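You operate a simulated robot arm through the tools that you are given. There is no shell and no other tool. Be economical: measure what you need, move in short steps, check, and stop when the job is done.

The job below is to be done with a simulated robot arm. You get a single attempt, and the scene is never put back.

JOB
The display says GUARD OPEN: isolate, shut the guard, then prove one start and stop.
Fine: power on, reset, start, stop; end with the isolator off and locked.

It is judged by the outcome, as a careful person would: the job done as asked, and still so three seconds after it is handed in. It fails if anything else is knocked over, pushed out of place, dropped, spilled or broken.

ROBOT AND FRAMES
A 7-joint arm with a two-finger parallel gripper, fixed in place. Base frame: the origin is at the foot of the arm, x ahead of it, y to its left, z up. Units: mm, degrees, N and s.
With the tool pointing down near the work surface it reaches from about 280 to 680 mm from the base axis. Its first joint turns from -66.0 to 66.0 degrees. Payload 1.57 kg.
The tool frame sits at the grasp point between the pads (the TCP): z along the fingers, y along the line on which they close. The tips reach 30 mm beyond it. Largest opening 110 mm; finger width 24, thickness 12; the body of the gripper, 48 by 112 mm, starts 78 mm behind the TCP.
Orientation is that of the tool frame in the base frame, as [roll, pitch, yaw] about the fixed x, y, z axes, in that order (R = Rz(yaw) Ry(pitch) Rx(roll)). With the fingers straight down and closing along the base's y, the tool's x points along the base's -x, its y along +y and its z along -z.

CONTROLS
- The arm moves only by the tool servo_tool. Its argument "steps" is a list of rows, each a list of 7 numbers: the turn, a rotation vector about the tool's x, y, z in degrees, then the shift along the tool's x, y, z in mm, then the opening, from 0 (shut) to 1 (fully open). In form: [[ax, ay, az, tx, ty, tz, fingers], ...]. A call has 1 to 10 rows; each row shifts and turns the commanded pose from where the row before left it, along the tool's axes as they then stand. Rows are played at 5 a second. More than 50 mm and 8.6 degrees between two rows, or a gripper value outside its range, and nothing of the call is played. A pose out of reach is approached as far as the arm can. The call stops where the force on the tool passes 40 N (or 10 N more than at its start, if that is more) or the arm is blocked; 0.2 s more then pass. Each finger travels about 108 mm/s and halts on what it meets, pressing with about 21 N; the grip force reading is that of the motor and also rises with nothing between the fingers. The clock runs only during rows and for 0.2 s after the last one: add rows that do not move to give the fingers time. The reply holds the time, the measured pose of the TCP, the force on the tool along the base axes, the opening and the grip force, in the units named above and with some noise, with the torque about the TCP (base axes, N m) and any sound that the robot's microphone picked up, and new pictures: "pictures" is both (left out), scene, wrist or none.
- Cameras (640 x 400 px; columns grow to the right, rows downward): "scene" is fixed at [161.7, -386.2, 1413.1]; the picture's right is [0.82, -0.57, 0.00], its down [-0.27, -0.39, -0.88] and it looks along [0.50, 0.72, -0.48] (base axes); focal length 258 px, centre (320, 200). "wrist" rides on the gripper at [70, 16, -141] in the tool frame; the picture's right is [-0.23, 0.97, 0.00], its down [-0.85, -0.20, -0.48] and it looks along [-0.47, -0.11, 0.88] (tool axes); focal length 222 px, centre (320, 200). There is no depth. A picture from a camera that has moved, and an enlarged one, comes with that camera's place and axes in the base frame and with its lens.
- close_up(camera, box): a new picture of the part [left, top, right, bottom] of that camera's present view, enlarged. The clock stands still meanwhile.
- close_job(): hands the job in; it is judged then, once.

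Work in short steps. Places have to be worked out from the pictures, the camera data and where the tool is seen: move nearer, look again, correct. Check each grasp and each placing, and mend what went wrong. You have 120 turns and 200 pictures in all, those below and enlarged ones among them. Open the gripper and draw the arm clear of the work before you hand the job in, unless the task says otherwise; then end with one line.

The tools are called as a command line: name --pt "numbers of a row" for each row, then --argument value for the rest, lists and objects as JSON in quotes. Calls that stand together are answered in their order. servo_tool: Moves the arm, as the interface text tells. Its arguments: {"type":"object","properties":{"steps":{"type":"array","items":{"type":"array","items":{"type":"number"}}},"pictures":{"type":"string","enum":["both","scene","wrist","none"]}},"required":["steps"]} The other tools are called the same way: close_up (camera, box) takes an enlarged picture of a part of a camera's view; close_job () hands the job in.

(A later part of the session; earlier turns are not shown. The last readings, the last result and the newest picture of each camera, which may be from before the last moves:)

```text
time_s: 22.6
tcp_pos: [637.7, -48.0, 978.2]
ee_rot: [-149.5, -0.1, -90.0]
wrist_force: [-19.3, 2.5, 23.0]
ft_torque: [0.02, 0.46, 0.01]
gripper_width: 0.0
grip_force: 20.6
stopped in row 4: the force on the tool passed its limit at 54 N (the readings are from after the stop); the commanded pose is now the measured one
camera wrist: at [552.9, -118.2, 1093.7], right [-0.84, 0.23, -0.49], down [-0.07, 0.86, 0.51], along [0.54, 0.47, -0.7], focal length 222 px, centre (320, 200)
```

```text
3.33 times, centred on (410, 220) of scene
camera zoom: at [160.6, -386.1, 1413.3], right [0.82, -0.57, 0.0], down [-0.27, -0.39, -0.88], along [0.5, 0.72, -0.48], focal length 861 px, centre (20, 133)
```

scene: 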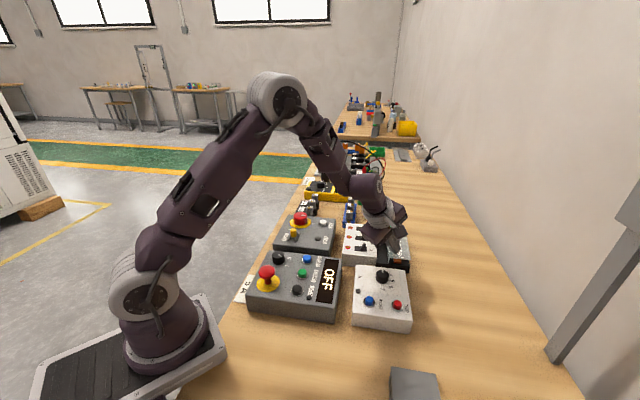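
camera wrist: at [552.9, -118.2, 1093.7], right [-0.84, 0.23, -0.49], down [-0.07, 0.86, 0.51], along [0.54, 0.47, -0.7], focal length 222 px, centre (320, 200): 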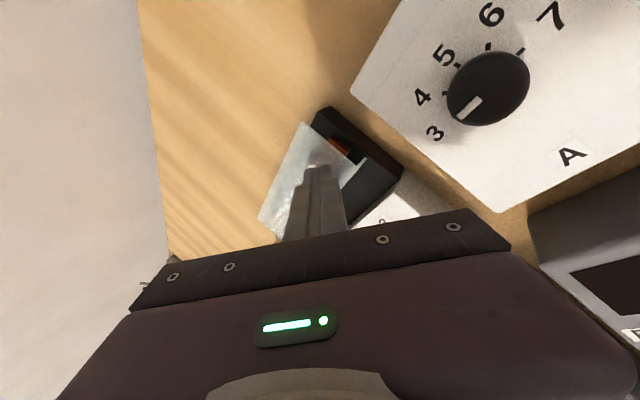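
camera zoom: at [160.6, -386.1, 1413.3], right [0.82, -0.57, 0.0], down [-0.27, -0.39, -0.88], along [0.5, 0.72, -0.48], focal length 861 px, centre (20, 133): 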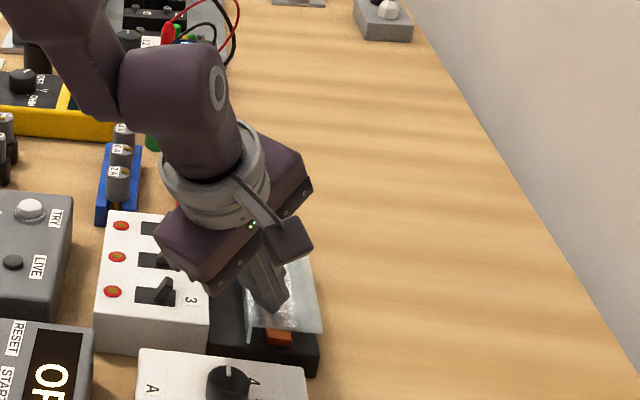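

Pressed to a stop about 38 mm from the hinge. Lift 25 mm and move inward to see the guard's state.

servo_tool --pt "0 0 0 0 -7.5 -13 0" --pt "0 0 0 0 -7.5 -13 0" --pt "0 0 0 0 0 0 0"

close_up --camera "wrist" --box '[220, 80, 440, 240]'

close_up --camera "scene" --box '[360, 210, 430, 280]'

```text
time_s: 23.4
tcp_pos: [640.6, -49.8, 1008.0]
ee_rot: [-149.5, 0.0, -89.9]
wrist_force: [0.0, -0.7, -0.5]
ft_torque: [-0.01, -0.03, 0.05]
gripper_width: 0.0
grip_force: 21.0
camera wrist: at [555.5, -120.7, 1121.7], right [-0.84, 0.23, -0.49], down [-0.07, 0.86, 0.51], along [0.54, 0.47, -0.7], focal length 222 px, centre (320, 200)
```

scene: 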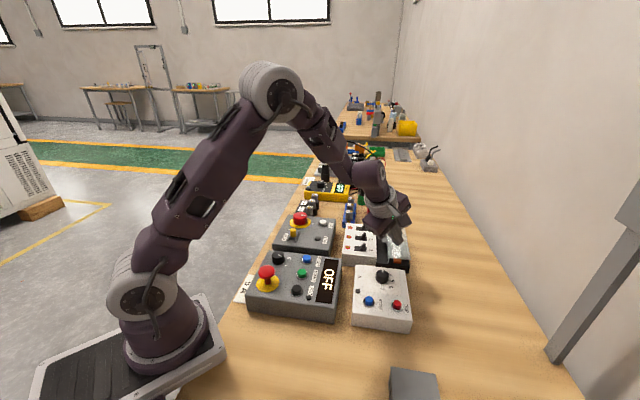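
wrist: 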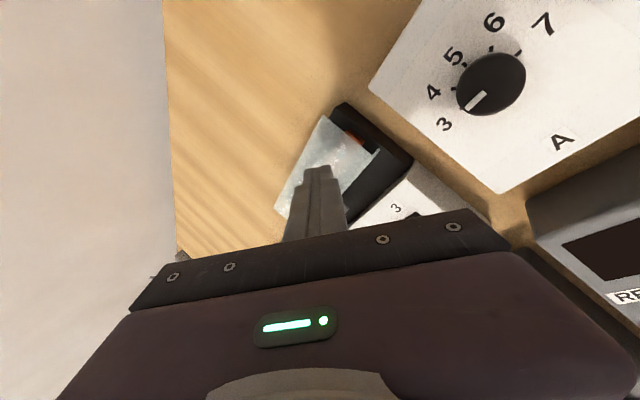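

```text
2.50 times, centred on (330, 160) of wrist
camera zoom: at [555.5, -120.7, 1121.7], right [-0.84, 0.23, -0.49], down [-0.07, 0.86, 0.51], along [0.54, 0.47, -0.7], focal length 555 px, centre (295, 300)
```

zoom: 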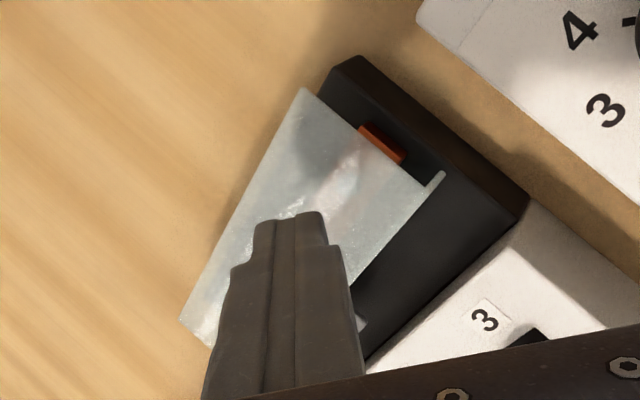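

```text
5.71 times, centred on (395, 245) of scene
camera zoom: at [161.6, -386.2, 1413.1], right [0.82, -0.57, 0.0], down [-0.27, -0.39, -0.88], along [0.5, 0.72, -0.48], focal length 1476 px, centre (-109, -57)
```

zoom: 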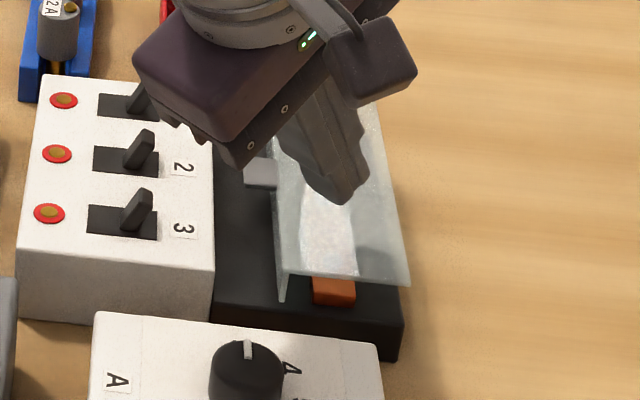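

The lid looks flat over the busbar with its lip down. Rise, untilt and check from above.

servo_tool --pt "0 0 0 0 -22 -38 0" --pt "0 0 0 0 -22 -38 0" --pt "0 0 0 0 -22 -38 0.3" --pt "-7.5 0 0 20 17 -10 0.65" --pt "-7.5 0 0 0 20 0 0.65" --pt "-7.5 0 0 0 20 0 0.65" --pt "-7.5 0 0 0 0 0 0.65" --pt "0 0 0 0 0 0 0.65"

close_up --camera "wrist" --box '[120, 0, 420, 240]'

close_up --camera "scene" --box '[330, 200, 430, 280]'

```text
time_s: 25.2
tcp_pos: [583.8, -66.7, 1128.2]
ee_rot: [-179.7, 0.0, -90.0]
wrist_force: [0.1, 0.2, 0.4]
ft_torque: [-0.01, -0.01, -0.01]
gripper_width: 71.6
grip_force: 0.0
camera wrist: at [566.3, -137.7, 1269.4], right [-0.97, 0.23, -0.01], down [0.2, 0.86, 0.48], along [0.11, 0.47, -0.88], focal length 222 px, centre (320, 200)
```

scene: 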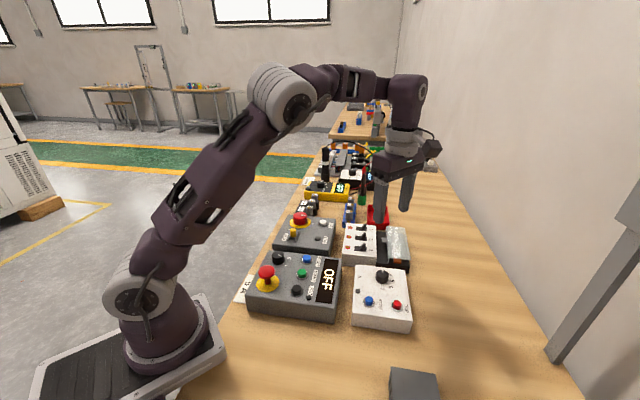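
wrist: 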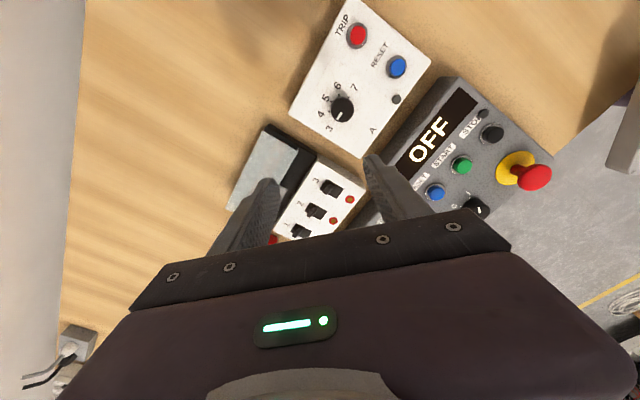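

```text
1.67 times, centred on (270, 120) of wrist
camera zoom: at [566.3, -137.7, 1269.4], right [-0.97, 0.23, -0.01], down [0.2, 0.86, 0.48], along [0.11, 0.47, -0.88], focal length 370 px, centre (403, 333)
```

zoom: 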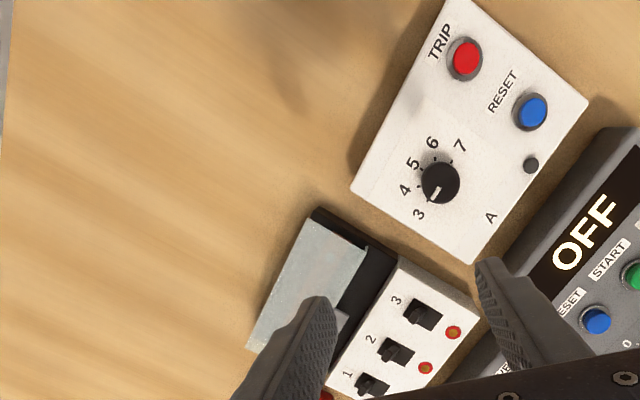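

```text
5.00 times, centred on (380, 240) of scene
camera zoom: at [161.7, -386.2, 1413.1], right [0.82, -0.57, 0.0], down [-0.27, -0.39, -0.88], along [0.5, 0.72, -0.48], focal length 1292 px, centre (20, 0)
```

zoom: 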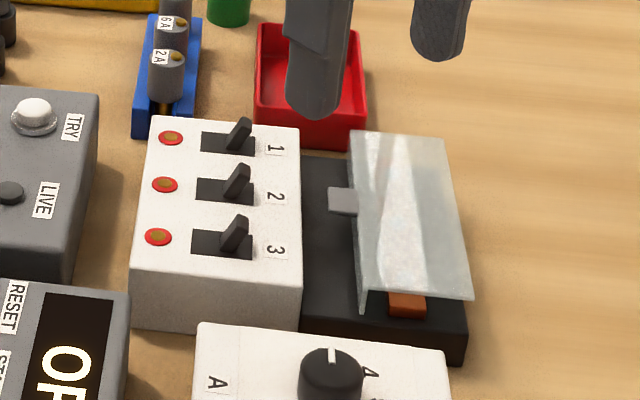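

Guard is shut. Now return above the isolator knob (509, 219) at yaw -90.

servo_tool --pt "0 0 0 -41 10.7 0 0.65" --pt "0 0 0 -41 10.7 0 0.65" --pt "0 0 0 -41 10.7 0 0.65" --pt "0 0 0 -41 10.7 0 0.65" --pt "0 0 0 -41 10.7 0 0.65" --pt "0 0 0 -41 10.7 10 0.65" --pt "0 0 0 -40 10.7 25 0.65" --pt "0 0 0 0 0 30 0.65" --pt "0 0 0 0 0 0 0.65" --pictures "wrist"

```text
time_s: 27.2
tcp_pos: [503.1, 220.1, 1060.1]
ee_rot: [-179.6, 0.0, -90.0]
wrist_force: [0.8, -0.2, -0.1]
ft_torque: [0.02, 0.02, 0.03]
gripper_width: 71.3
grip_force: 0.1
camera wrist: at [485.8, 149.5, 1201.7], right [-0.97, 0.23, -0.01], down [0.2, 0.86, 0.48], along [0.11, 0.47, -0.88], focal length 222 px, centre (320, 200)
```

wrist: 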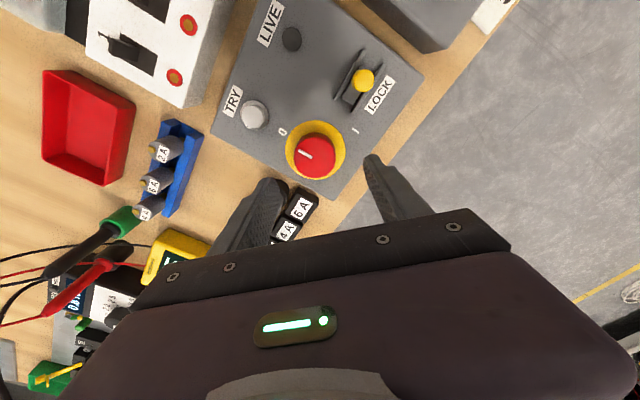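

Shift +6.5 mm in x, descend to 995 and close on the knob.

servo_tool --pt "-0.4 0 0 1 -6.5 0 0.65" --pt "0 0 0 0 0 25 0.65" --pt "0 0 0 0 0 25 0.65" --pt "0 0 0 0 0 15 0.65" --pt "0 0 0 0 0 0 0.45" --pt "0 0 0 0 0 0 0.3" --pt "0 0 0 0 0 0 0.3" --pt "0 0 0 0 0 0 0.3" --pictures "wrist"

```text
time_s: 29.0
tcp_pos: [509.0, 217.3, 995.5]
ee_rot: [179.7, -0.2, -90.0]
wrist_force: [-23.1, -0.7, -1.3]
ft_torque: [-0.31, 0.86, 0.02]
gripper_width: 42.9
grip_force: 45.1
camera wrist: at [493.5, 147.5, 1137.9], right [-0.97, 0.23, 0.0], down [0.2, 0.86, 0.48], along [0.1, 0.46, -0.88], focal length 222 px, centre (320, 200)
```

wrist: 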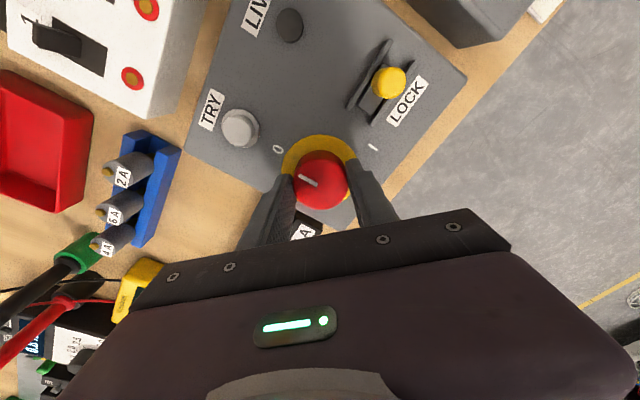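

Gripped. Relieve x force and rotate back (az positive).

servo_tool --pt "0 0 0 0 2 0 0.3" --pt "0 0 8 0 0 0 0.3" --pt "0 0 8 0 0 0 0.3" --pt "0 0 8 0 0 0 0.3" --pt "0 0 8 0 0 0 0.3" --pt "0 0 8 0 0 0 0.3" --pt "0 0 8 0 0 0 0.3" --pt "0 0 0 0 0 0 0.3"

```text
time_s: 30.5
tcp_pos: [508.6, 218.2, 996.9]
ee_rot: [179.8, -0.3, -134.3]
wrist_force: [-4.5, 0.4, 3.4]
ft_torque: [-0.01, 0.1, 0.0]
gripper_width: 42.8
grip_force: 45.4
stopped in row 7: the force on the tool passed its limit at 40 N (the readings are from after the stop); the commanded pose is now the measured one
camera wrist: at [448.9, 179.1, 1138.4], right [-0.54, 0.84, 0.0], down [0.74, 0.47, 0.47], along [0.4, 0.26, -0.88], focal length 222 px, centre (320, 200)
```

scene: 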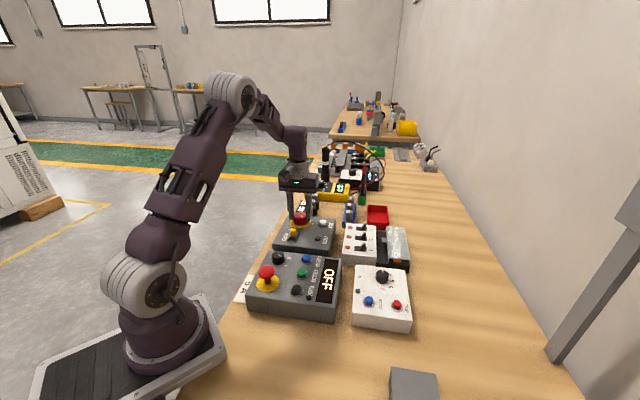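
wrist: 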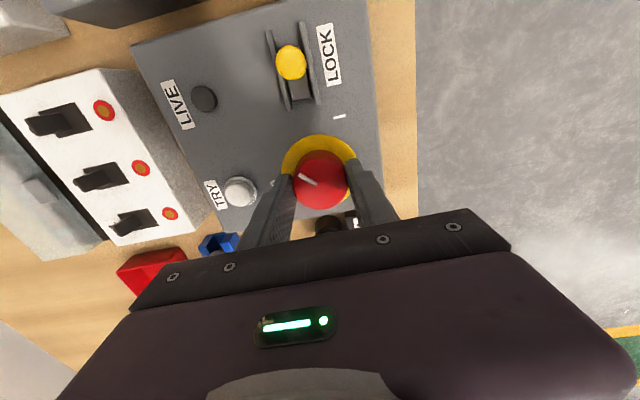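

Side force built up then relaxed; continue the rotation (the commanded pose was reset).

servo_tool --pt "0 0 7 0 0 0 0.3" --pt "0 0 7 0 0 0 0.3" --pt "0 0 7 0 0 0 0.3" --pt "0 0 0 0 0 0 0.3" --pictures "none"

```text
time_s: 31.5
tcp_pos: [508.2, 217.6, 996.5]
ee_rot: [179.9, -0.4, -155.6]
wrist_force: [-10.1, 0.3, 9.8]
ft_torque: [0.09, 0.71, 0.01]
gripper_width: 42.8
grip_force: 45.2
```

servo_tool --pt "0 0 6 0.9 0.4 0 0.3" --pt "0 0 6 0 0 0 0.3" --pt "0 0 6 0 0 0 0.3" --pt "0 0 6 0 0 0 0.3" --pt "0 0 0 0 0 0 0.3"

```text
time_s: 32.7
tcp_pos: [507.6, 220.2, 995.4]
ee_rot: [180.0, -0.3, -179.5]
wrist_force: [-4.6, 9.6, 9.7]
ft_torque: [0.29, -0.88, 0.01]
gripper_width: 42.8
grip_force: 45.4
camera wrist: at [438.9, 233.8, 1138.3], right [0.22, 0.98, 0.0], down [0.86, -0.19, 0.47], along [0.46, -0.1, -0.88], focal length 222 px, centre (320, 200)
```

scene: 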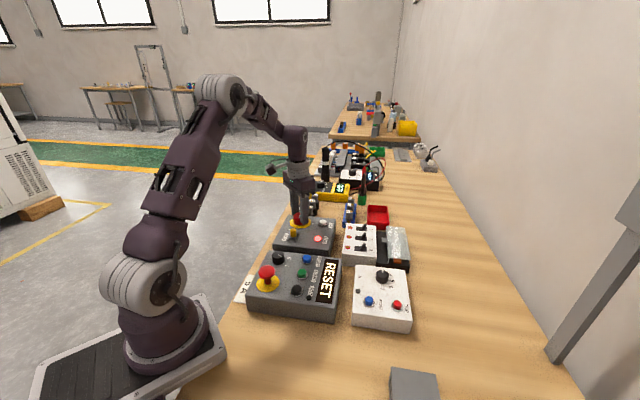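
wrist: 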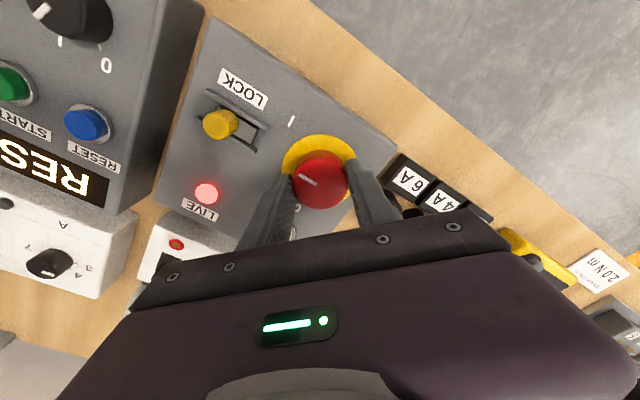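

Display shows RESET with LIVE lit — guard seen as closed. Release, rise and move above the RESET button (~426,56).

servo_tool --pt "0 0 0 0 0 0 0.65" --pt "0 0 0 0 0 0 0.65" --pt "0 0 0 0 0 -35 0.65" --pt "0 0 0 0 0 -40 0.5" --pt "0 0 0 20 -40 0 0.2" --pt "0 0 0 20 -40 0 0" --pt "0 0 0 20 -40 0 0" --pt "0 0 0 20 -42 0 0" --pt "0 0 0 0 0 0 0"

close_up --camera "wrist" --box '[200, 20, 440, 220]'

```text
time_s: 34.7
tcp_pos: [432.1, 56.8, 1071.4]
ee_rot: [179.9, -0.5, -179.4]
wrist_force: [0.1, 0.6, 1.3]
ft_torque: [0.0, 0.01, -0.04]
gripper_width: 0.0
grip_force: 21.2
camera wrist: at [364.0, 72.2, 1213.7], right [0.22, 0.98, 0.0], down [0.86, -0.19, 0.47], along [0.46, -0.11, -0.88], focal length 222 px, centre (320, 200)
```

scene: 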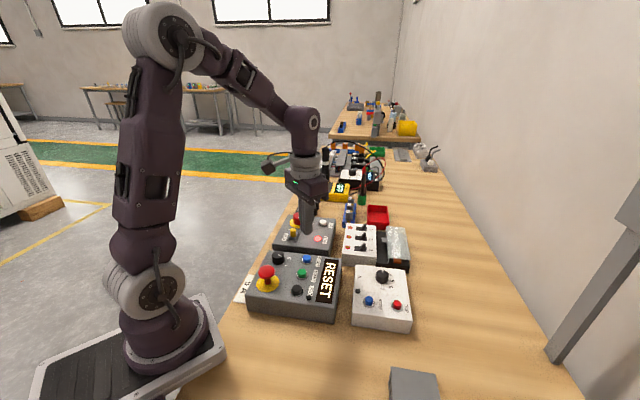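
wrist: 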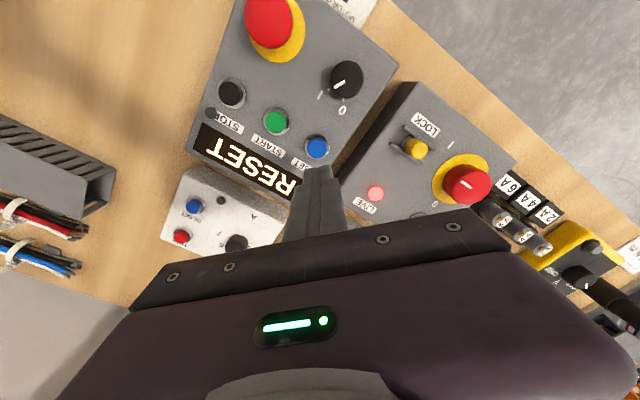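

```text
2.00 times, centred on (320, 120) of wrist
camera zoom: at [364.0, 72.2, 1213.7], right [0.22, 0.98, 0.0], down [0.86, -0.19, 0.47], along [0.46, -0.11, -0.88], focal length 444 px, centre (320, 360)
```

zoom: 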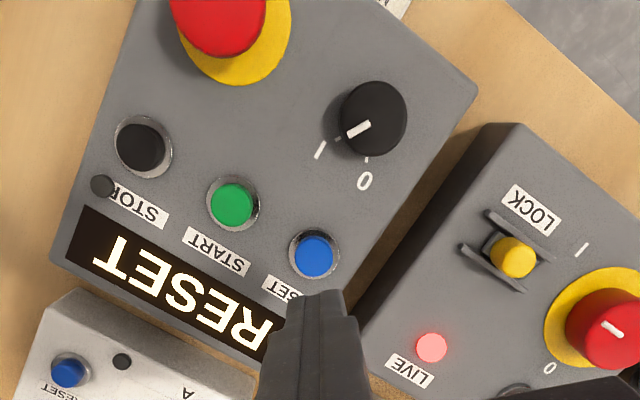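

Estimates: RESET (426,53), START (391,17), STOP (354,-19). Align over RESET and descend in small steps.

servo_tool --pt "0 -0.4 0 6 -4 20 0" --pt "0 0 0 0 0 20 0" --pt "0 0 0 0 0 18 0" --pt "0 0 0 0 0 4 0" --pt "0 0 0 0 0 4 0" --pt "0 0 0 0 0 4 0" --pt "0 0 0 0 0 0 0"

close_up --camera "wrist" --box '[200, 20, 440, 220]'

```text
time_s: 36.3
tcp_pos: [424.2, 52.7, 1002.8]
ee_rot: [180.0, -0.1, -179.5]
wrist_force: [-0.2, 0.3, 1.1]
ft_torque: [0.0, 0.0, 0.02]
gripper_width: 0.0
grip_force: 20.9
camera wrist: at [354.0, 67.2, 1144.4], right [0.22, 0.98, 0.0], down [0.86, -0.19, 0.48], along [0.47, -0.1, -0.88], focal length 222 px, centre (320, 200)
```

scene: 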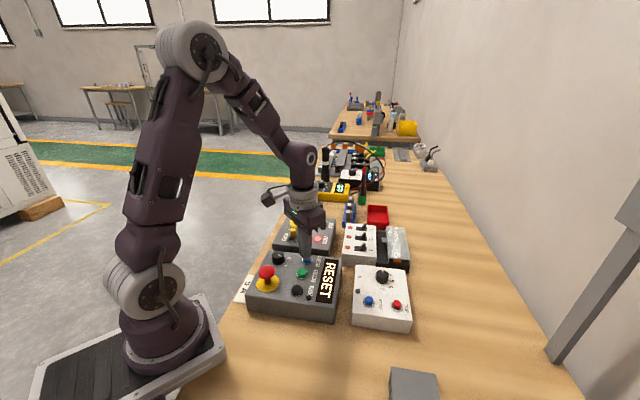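
wrist: 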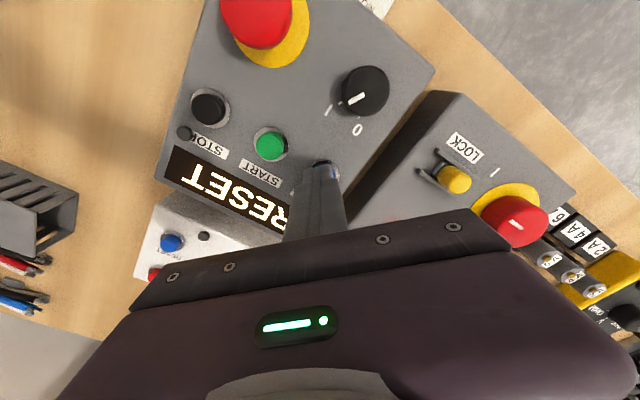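

```text
2.00 times, centred on (320, 120) of wrist
camera zoom: at [354.0, 67.2, 1144.4], right [0.22, 0.98, 0.0], down [0.86, -0.19, 0.48], along [0.47, -0.1, -0.88], focal length 444 px, centre (320, 360)
```

zoom: 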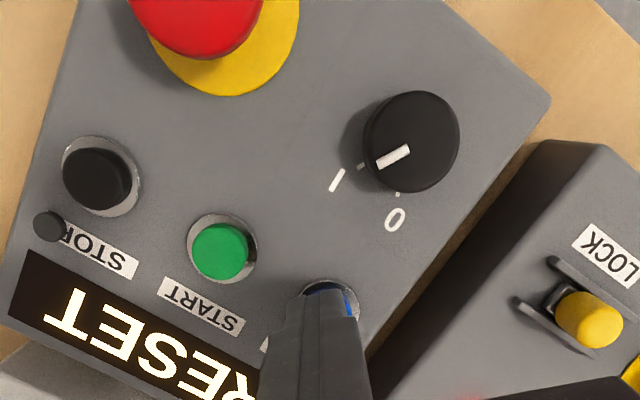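

Tip is about 4 mm left of the RESET button; shift +y and press in small steps.

servo_tool --pt "0 0 0 0 4 0 0" --pt "0 0 0 0 0 3 0" --pt "0 0 0 0 0 3 0" --pt "0 0 0 0 0 3 0" --pt "0 0 0 0 0 3 0" --pt "0 0 0 0 0 0 0" --pictures "scene"

```text
time_s: 37.7
tcp_pos: [424.6, 55.4, 989.9]
ee_rot: [179.9, 0.2, -179.5]
wrist_force: [-1.1, 4.2, 26.5]
ft_torque: [0.12, -0.11, 0.0]
gripper_width: 0.2
grip_force: 20.7
heard: click
```

scene: 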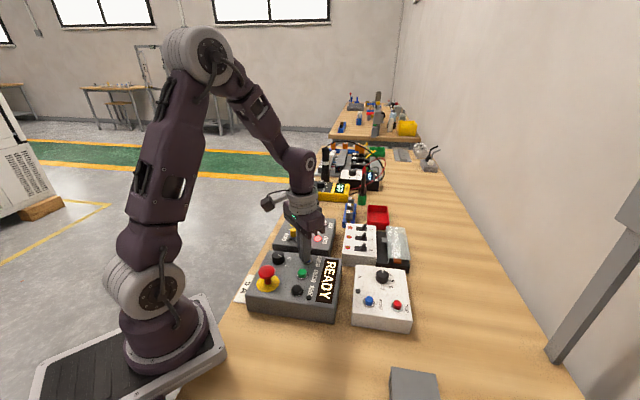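

Display READY. Rise and move to START (~389,20), descending close.

servo_tool --pt "0 0 0 0 0 -25 0" --pt "0 0 0 18 -18 0 0" --pt "0 0 0 17.5 -18 0 0" --pt "0 0 0 0 0 10 0" --pt "0 0 0 0 0 0 0" --pictures "none"

close_up --camera "wrist" --box '[200, 20, 440, 220]'

```text
time_s: 38.9
tcp_pos: [389.5, 20.2, 1003.2]
ee_rot: [-180.0, 0.1, -179.4]
wrist_force: [0.4, -0.5, 0.0]
ft_torque: [0.0, 0.02, -0.02]
gripper_width: 0.0
grip_force: 21.8
```

```text
2.00 times, centred on (320, 120) of wrist
camera zoom: at [318.3, 34.9, 1145.3], right [0.22, 0.98, 0.0], down [0.86, -0.19, 0.48], along [0.47, -0.1, -0.88], focal length 444 px, centre (320, 360)
```

zoom: 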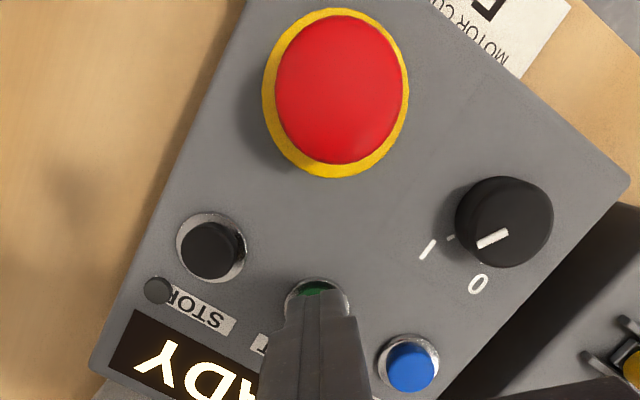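

Aligned with START; press.

servo_tool --pt "0 0 0 0 0 3 0" --pt "0 0 0 0 0 3 0" --pt "0 0 0 0 0 3 0" --pt "0 0 0 0 0 3 0" --pt "0 0 0 0 0 1.5 0" --pt "0 0 0 0 0 -25 0" --pictures "scene"

close_up --camera "scene" --box '[230, 200, 430, 330]'

```text
time_s: 40.3
tcp_pos: [387.8, 20.3, 1017.4]
ee_rot: [179.9, 0.0, -179.5]
wrist_force: [0.8, 0.1, 0.4]
ft_torque: [0.01, 0.02, -0.01]
gripper_width: 0.0
grip_force: 21.1
heard: click
```

scene: 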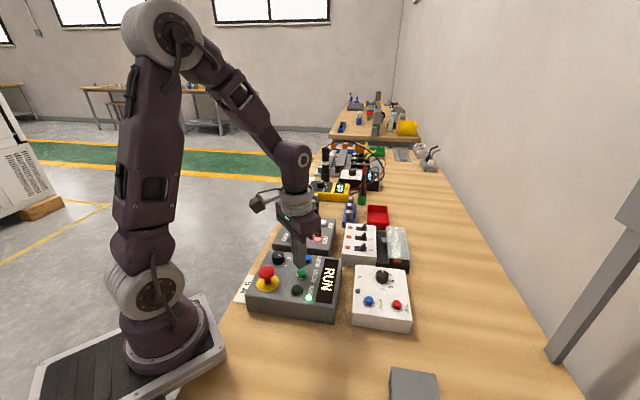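

```text
3.08 times, centred on (330, 265) of scene
camera zoom: at [161.7, -386.2, 1413.1], right [0.82, -0.57, 0.0], down [-0.27, -0.39, -0.88], along [0.5, 0.72, -0.48], focal length 795 px, centre (289, 0)
```

zoom: 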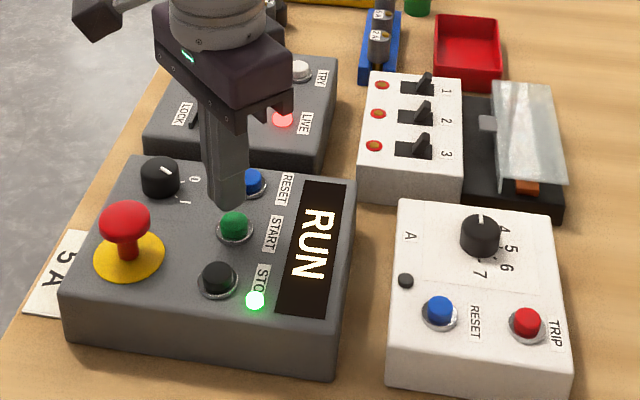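

RUN with the green lamp. Move to STOP (~353,-16) and press.

servo_tool --pt "0 0 0 17.5 -18.2 0 0" --pt "0 0 0 17.5 -18.2 0 0" --pt "0 0 0 0 0 14 0" --pt "0 0 0 0 0 0 0" --pictures "none"

close_up --camera "wrist" --box '[200, 20, 440, 220]'

```text
time_s: 41.3
tcp_pos: [353.9, -19.9, 1002.7]
ee_rot: [-180.0, 0.0, -179.5]
wrist_force: [0.3, -0.7, -1.1]
ft_torque: [0.0, -0.04, -0.02]
gripper_width: 0.0
grip_force: 21.4
```

```text
2.00 times, centred on (320, 120) of wrist
camera zoom: at [283.1, -5.5, 1143.9], right [0.22, 0.98, 0.0], down [0.86, -0.19, 0.48], along [0.47, -0.11, -0.88], focal length 444 px, centre (320, 360)
```

zoom: 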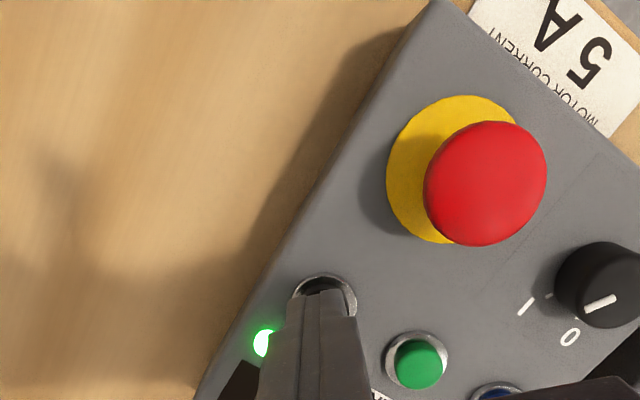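

Aligned with STOP; press and rise.

servo_tool --pt "0 0 0 1.5 1 3 0" --pt "0 0 0 0 0 3 0" --pt "0 0 0 0 0 3 0" --pt "0 0 0 0 0 3 0" --pt "0 0 0 0 0 1.5 0" --pt "0 0 0 0 0 -25 0" --pt "0 0 0 0 0 0 0" --pictures "scene"

close_up --camera "scene" --box '[230, 200, 430, 330]'

```text
time_s: 42.5
tcp_pos: [351.2, -18.2, 990.5]
ee_rot: [-179.9, 0.2, -179.5]
wrist_force: [-8.4, 0.8, 35.1]
ft_torque: [0.01, 0.12, -0.09]
gripper_width: 0.0
grip_force: 20.9
heard: click
stopped in row 5: the force on the tool passed its limit at 44 N (the readings are from after the stop); the commanded pose is now the measured one
```

scene: 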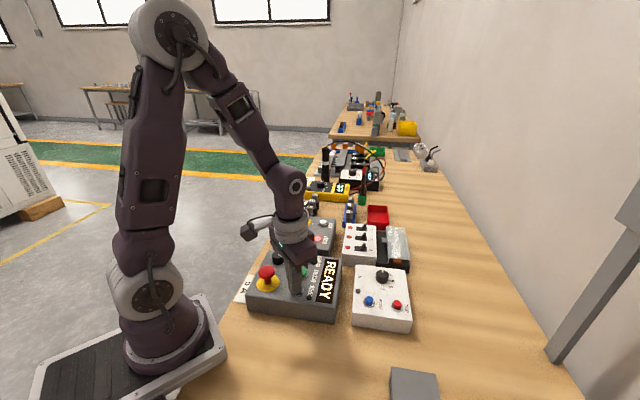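

```text
3.08 times, centred on (330, 265) of scene
camera zoom: at [161.0, -386.1, 1413.2], right [0.82, -0.57, 0.0], down [-0.27, -0.39, -0.88], along [0.5, 0.72, -0.48], focal length 795 px, centre (289, 0)
```

zoom: 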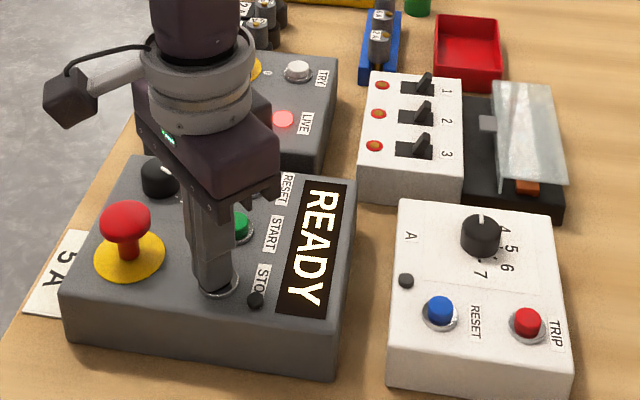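

Stopped: READY, lamp out. Rise and return to the isolator knob.

servo_tool --pt "0 0 0 0 0 -40 0" --pt "0 0 0 0 0 -40 0.3" --pt "0 0 0 -22.4 34 0 0.65" --pt "0 0 0 -22.4 34 0 0.65" --pt "0 0 0 -22.4 34 0 0.65" --pt "0 0 0 -22.4 34 0 0.65" --pt "0 0 0 -22.4 34 0 0.65" --pt "0 0 0 -22.4 34 0 0.65" --pt "0 0 0 -22.4 34 0 0.65" --pt "0 0 0 0 0 0 0.65" --pictures "wrist"

```text
time_s: 44.7
tcp_pos: [509.7, 225.2, 1069.2]
ee_rot: [-179.9, 0.1, -179.5]
wrist_force: [-0.1, -0.3, 0.5]
ft_torque: [-0.02, 0.0, -0.01]
gripper_width: 71.4
grip_force: 0.0
camera wrist: at [440.5, 241.0, 1210.8], right [0.22, 0.98, 0.0], down [0.86, -0.19, 0.48], along [0.47, -0.11, -0.88], focal length 222 px, centre (320, 200)
```

wrist: 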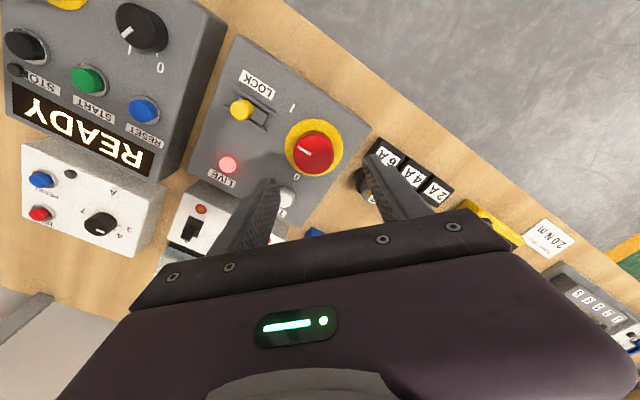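

Shift to y=220, descend to 995 and grip.

servo_tool --pt "0 0 0 2 -5 10 0.65" --pt "0 0 0 0 0 25 0.65" --pt "0 0 0 0 0 25 0.65" --pt "0 0 0 0 0 14 0.65" --pt "0 0 0 0 0 0 0.45" --pt "0 0 0 0 0 0 0.3" --pt "0 0 0 0 0 0 0.3" --pt "0 0 0 0 0 0 0.3" --pictures "none"

```text
time_s: 46.5
tcp_pos: [504.8, 219.5, 996.4]
ee_rot: [179.8, 0.1, -179.4]
wrist_force: [1.4, 13.7, -10.3]
ft_torque: [0.67, -0.9, 0.04]
gripper_width: 42.7
grip_force: 44.6
```

Gripped. Rotate anticlockwise to OFF.

servo_tool --pt "0 0 -8 0 0 0 0.3" --pt "0 0 -8 0 0 0 0.3" --pt "0 0 -8 0 0 0 0.3" --pt "0 0 -8 0 0 0 0.3" --pt "0 0 -8 0 0 0 0.3" --pt "0 0 0 0 0 0 0.3" --pictures "none"

```text
time_s: 47.9
tcp_pos: [505.5, 216.6, 996.0]
ee_rot: [-179.7, 0.2, -139.4]
wrist_force: [8.9, -1.0, 24.4]
ft_torque: [0.37, -0.88, -0.02]
gripper_width: 42.5
grip_force: 45.2
```

servo_tool --pt "0 0 -8 -1.1 -1 0 0.3" --pt "0 0 -8 0 0 0 0.3" --pt "0 0 -8 0 0 0 0.3" --pt "0 0 -8 0 0 0 0.3" --pt "0 0 -8 0 0 0 0.3" --pt "0 0 -8 0 0 0 0.3" --pt "0 0 -2 0 0 0 0.3" --pt "0 0 0 0 0 0 0.3"

close_up --camera "wrist" --box '[210, 60, 430, 240]'

```text
time_s: 49.4
tcp_pos: [508.7, 215.4, 996.4]
ee_rot: [-179.7, -0.2, -90.9]
wrist_force: [1.5, -4.0, -0.8]
ft_torque: [0.45, -0.01, 0.02]
gripper_width: 42.9
grip_force: 45.1
stopped in row 7: the force on the tool passed its limit at 40 N (the readings are from after the stop); the commanded pose is now the measured one
camera wrist: at [490.6, 145.7, 1138.0], right [-0.97, 0.24, -0.01], down [0.21, 0.85, 0.48], along [0.12, 0.46, -0.88], focal length 222 px, centre (320, 200)
```

scene: 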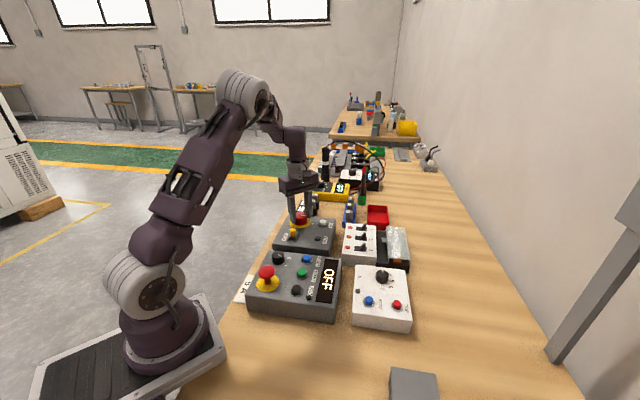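
wrist: 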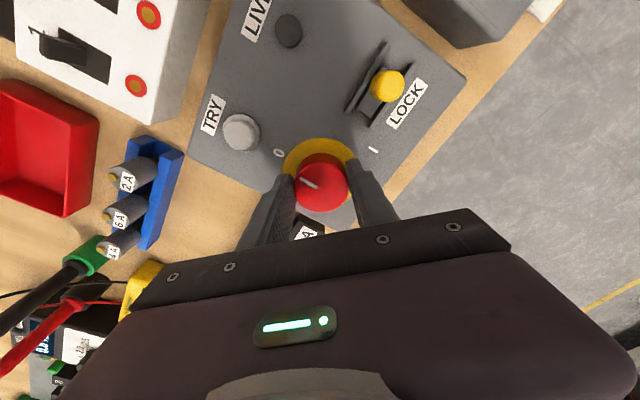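

```text
2.22 times, centred on (320, 150) of wrist
camera zoom: at [490.6, 145.7, 1138.0], right [-0.97, 0.24, -0.01], down [0.21, 0.85, 0.48], along [0.12, 0.46, -0.88], focal length 494 px, centre (320, 311)
```

zoom: 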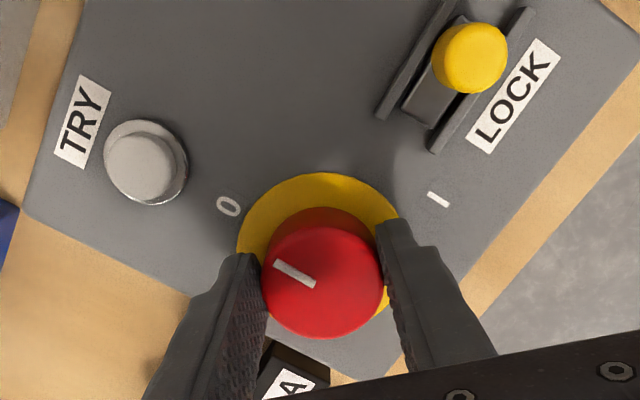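

OFF again. Release, rise, rotate to yaw -135 (closing axis across the lock slide) and move over the yellow lock peg (~453,159).

servo_tool --pt "0 0 0 0 0 0 0.65" --pt "0 0 0 0 0 0 0.65" --pt "0 0 0 0 0 -30 0.65" --pt "0 0 7.35 0 0 -40 0.5" --pt "0 0 7.35 0 0 0 0.5" --pt "0 0 7.35 0 0 0 0.5" --pt "0 0 7.35 0 0 0 0.5" --pt "0 0 7.35 0 0 0 0.5" --pt "0 0 7.35 20 0 0 0.5" --pt "0 0 0 40 0 0 0.5" --pictures "wrist"

close_up --camera "wrist" --box '[200, 60, 440, 240]'

close_up --camera "scene" --box '[265, 200, 345, 260]'

```text
time_s: 51.6
tcp_pos: [467.1, 169.6, 1064.5]
ee_rot: [-179.7, 0.0, -135.1]
wrist_force: [-0.1, -0.4, 0.7]
ft_torque: [-0.02, 0.0, -0.01]
gripper_width: 55.3
grip_force: 0.0
camera wrist: at [405.2, 132.0, 1205.5], right [-0.53, 0.85, -0.01], down [0.74, 0.46, 0.48], along [0.41, 0.25, -0.88], focal length 222 px, centre (320, 200)
```

wrist: 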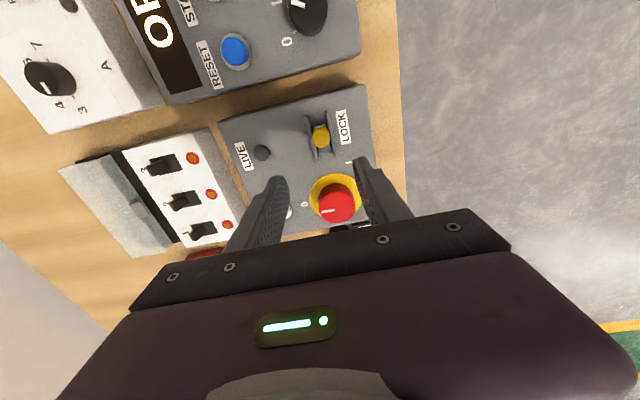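

```text
2.22 times, centred on (320, 150) of wrist
camera zoom: at [405.2, 132.0, 1205.5], right [-0.53, 0.85, -0.01], down [0.74, 0.46, 0.48], along [0.41, 0.25, -0.88], focal length 494 px, centre (320, 311)
```

zoom: 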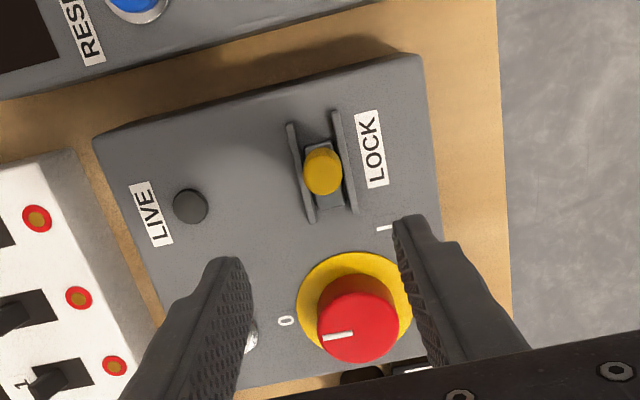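

```text
6.67 times, centred on (305, 230) of scene
camera zoom: at [161.7, -386.1, 1413.1], right [0.82, -0.57, 0.0], down [-0.27, -0.39, -0.88], along [0.5, 0.72, -0.48], focal length 1722 px, centre (420, 0)
```

zoom: 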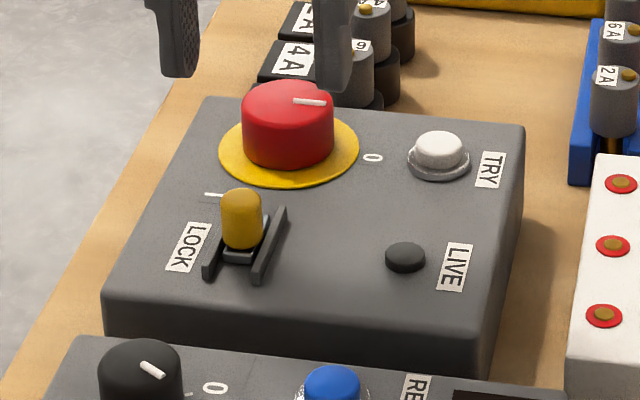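

Peg at about (450,160), top ~982. Move over it, descend straddling with 55 mm opening, then look.

servo_tool --pt "0 0 0 18 4.5 0 0.5" --pt "0 0 0 0 0 25 0.5" --pt "0 0 0 0 0 25 0.5" --pt "0 0 0 0 0 14 0.5" --pt "0 0 0 0 0 0 0.5" --pictures "wrist"

close_up --camera "wrist" --box '[200, 60, 440, 240]'

close_up --camera "scene" --box '[265, 200, 345, 260]'

```text
time_s: 52.8
tcp_pos: [456.0, 161.8, 1000.2]
ee_rot: [-179.6, 0.0, -135.0]
wrist_force: [-0.4, -0.3, -1.0]
ft_torque: [0.02, 0.0, -0.01]
gripper_width: 55.0
grip_force: 0.0
camera wrist: at [394.3, 123.5, 1142.2], right [-0.53, 0.85, -0.01], down [0.74, 0.47, 0.48], along [0.41, 0.25, -0.88], focal length 222 px, centre (320, 200)
```

wrist: 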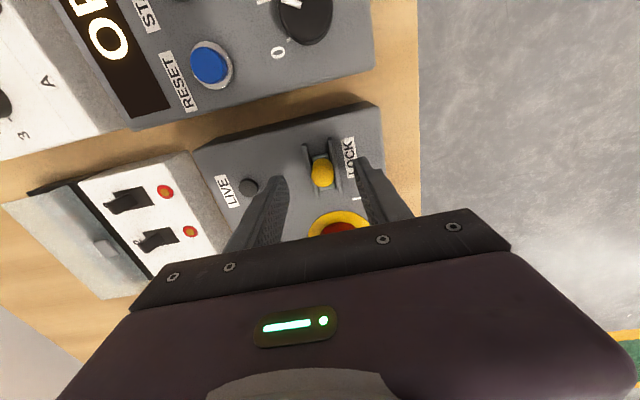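

```text
2.22 times, centred on (320, 150) of wrist
camera zoom: at [394.3, 123.5, 1142.2], right [-0.53, 0.85, -0.01], down [0.74, 0.47, 0.48], along [0.41, 0.25, -0.88], focal length 494 px, centre (320, 311)
```

zoom: 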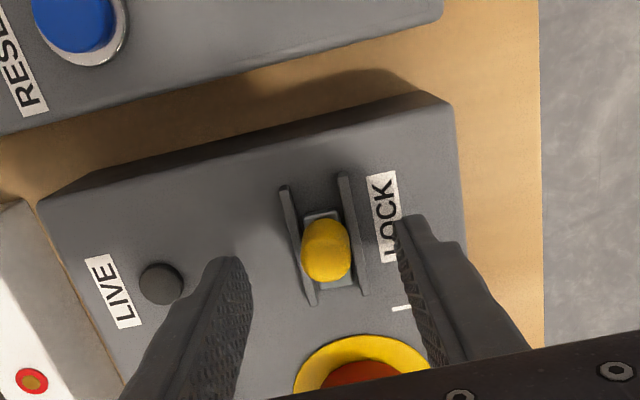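

```text
6.67 times, centred on (305, 230) of scene
camera zoom: at [161.7, -386.2, 1413.1], right [0.82, -0.57, 0.0], down [-0.27, -0.39, -0.88], along [0.5, 0.72, -0.48], focal length 1722 px, centre (420, 0)
```

zoom: 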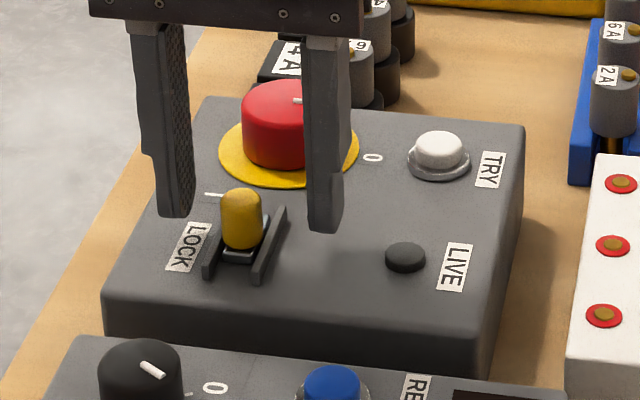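

Fingers straddle the peg but sit ~9 mm toward the knob; shift back, lower 4 mm, and close on it.

servo_tool --pt "0 0 0 9 0 0 0.5" --pt "0 0 0 0 0 4 0.4" --pt "0 0 0 0 0 0 0.2" --pt "0 0 0 0 0 0 0" --pt "0 0 0 0 0 0 0" --pt "0 0 0 0 0 0 0" --pictures "wrist"

close_up --camera "scene" --box '[265, 200, 345, 260]'

```text
time_s: 54.2
tcp_pos: [447.1, 157.1, 997.6]
ee_rot: [-179.7, 0.0, -135.0]
wrist_force: [-11.9, 11.9, 0.1]
ft_torque: [0.36, 0.41, 0.11]
gripper_width: 17.5
grip_force: 31.7
camera wrist: at [385.8, 119.1, 1139.0], right [-0.53, 0.85, 0.0], down [0.74, 0.47, 0.48], along [0.41, 0.25, -0.88], focal length 222 px, centre (320, 200)
```

wrist: 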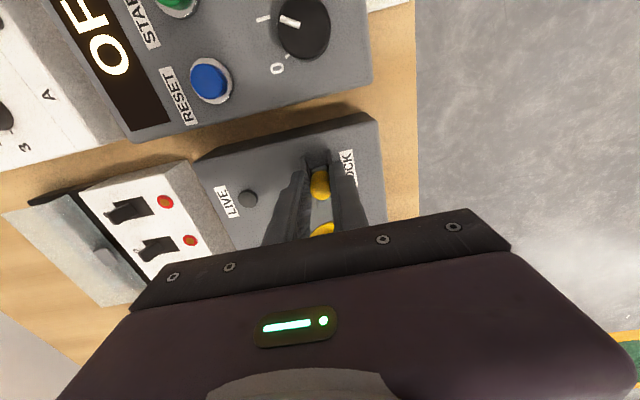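

```text
6.67 times, centred on (305, 230) of scene
camera zoom: at [161.3, -385.8, 1413.3], right [0.82, -0.57, 0.0], down [-0.27, -0.39, -0.88], along [0.5, 0.72, -0.48], focal length 1722 px, centre (420, 0)
```

zoom: 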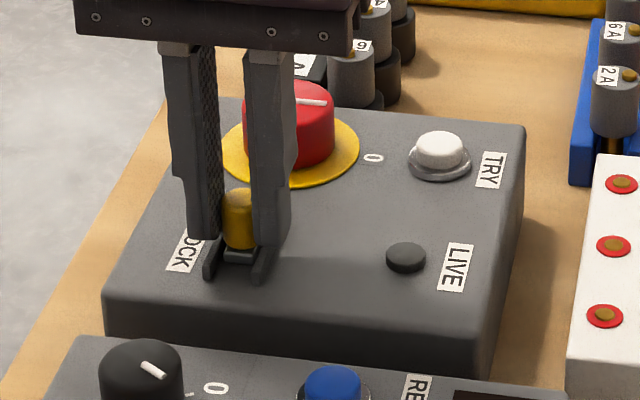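

Peg gripped (17.5 mm). Slide toward the knob in small steps.

servo_tool --pt "0 0 0 0 1 0 0" --pt "0 0 0 -4 0 0 0" --pt "0 0 0 -4 0 0 0" --pt "0 0 0 -4 0 0 0" --pt "0 0 0 -4 0 0 0" --pt "0 0 0 0 0 0 0" --pictures "wrist"

close_up --camera "scene" --box '[265, 200, 345, 260]'

```text
time_s: 55.6
tcp_pos: [456.8, 169.2, 997.6]
ee_rot: [-179.6, 0.1, -135.0]
wrist_force: [-0.1, -0.6, 6.5]
ft_torque: [-0.41, 0.77, 0.02]
gripper_width: 17.2
grip_force: 32.0
camera wrist: at [395.5, 129.5, 1138.9], right [-0.53, 0.85, -0.01], down [0.74, 0.47, 0.48], along [0.41, 0.25, -0.88], focal length 222 px, centre (320, 200)
```

wrist: 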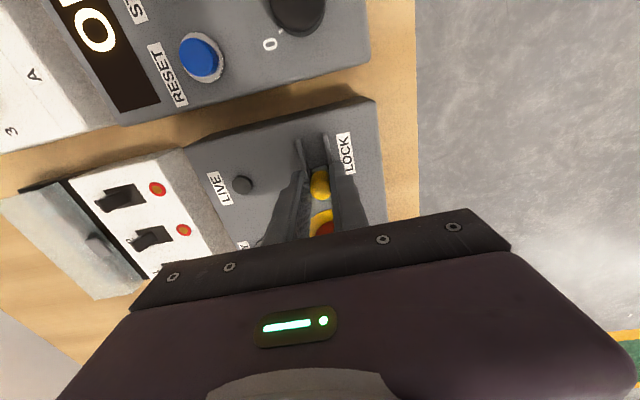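

```text
6.67 times, centred on (305, 230) of scene
camera zoom: at [161.6, -386.2, 1413.1], right [0.82, -0.57, 0.0], down [-0.27, -0.39, -0.88], along [0.5, 0.72, -0.48], focal length 1722 px, centre (420, 0)
```

zoom: 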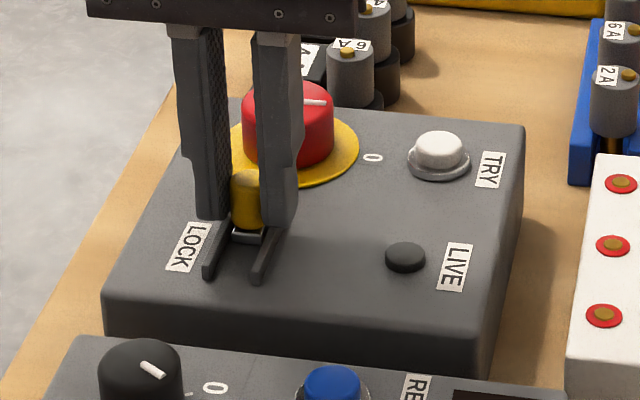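

The peg slides (~14 mm). Continue until a stop is felt.

servo_tool --pt "0 0 0 -3 0 0 0" --pt "0 0 0 -3 0 0 0" --pt "0 0 0 -3 0 0 0" --pt "0 0 0 0 0 0 0" --pictures "wrist"

close_up --camera "scene" --box '[265, 200, 345, 260]'

```text
time_s: 56.6
tcp_pos: [462.8, 173.4, 996.9]
ee_rot: [-179.6, -0.2, -135.1]
wrist_force: [1.0, -15.2, -11.2]
ft_torque: [-0.59, 0.07, -0.07]
gripper_width: 17.5
grip_force: 32.1
camera wrist: at [401.5, 135.7, 1139.4], right [-0.53, 0.85, -0.01], down [0.75, 0.47, 0.48], along [0.41, 0.25, -0.88], focal length 222 px, centre (320, 200)
```

wrist: 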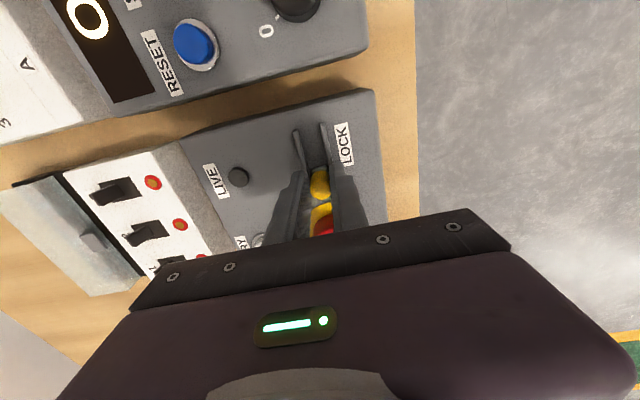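

```text
6.67 times, centred on (305, 230) of scene
camera zoom: at [161.8, -386.5, 1413.0], right [0.82, -0.57, 0.0], down [-0.27, -0.39, -0.88], along [0.5, 0.72, -0.48], focal length 1722 px, centre (420, 0)
```

zoom: 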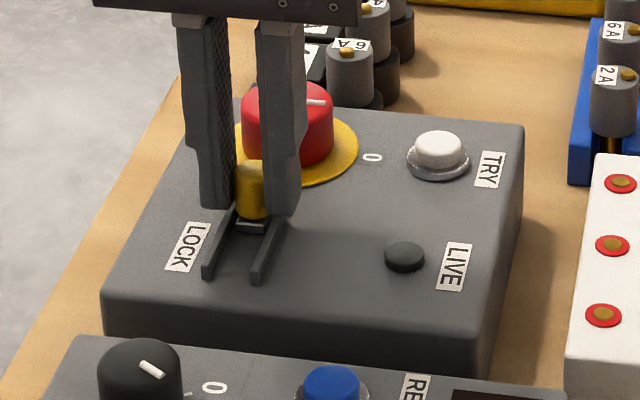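

Resistance rising; push 4 mm more to confirm the end stop.

servo_tool --pt "0 0 0 -2 0 0 0" --pt "0 0 0 -2 0 0 0" --pt "0 0 0 0 0 0 0" --pictures "none"

```text
time_s: 57.4
tcp_pos: [465.1, 175.6, 996.7]
ee_rot: [-179.6, -0.2, -135.1]
wrist_force: [-2.4, -30.8, -9.1]
ft_torque: [-0.98, 0.16, -0.09]
gripper_width: 17.5
grip_force: 32.2
```

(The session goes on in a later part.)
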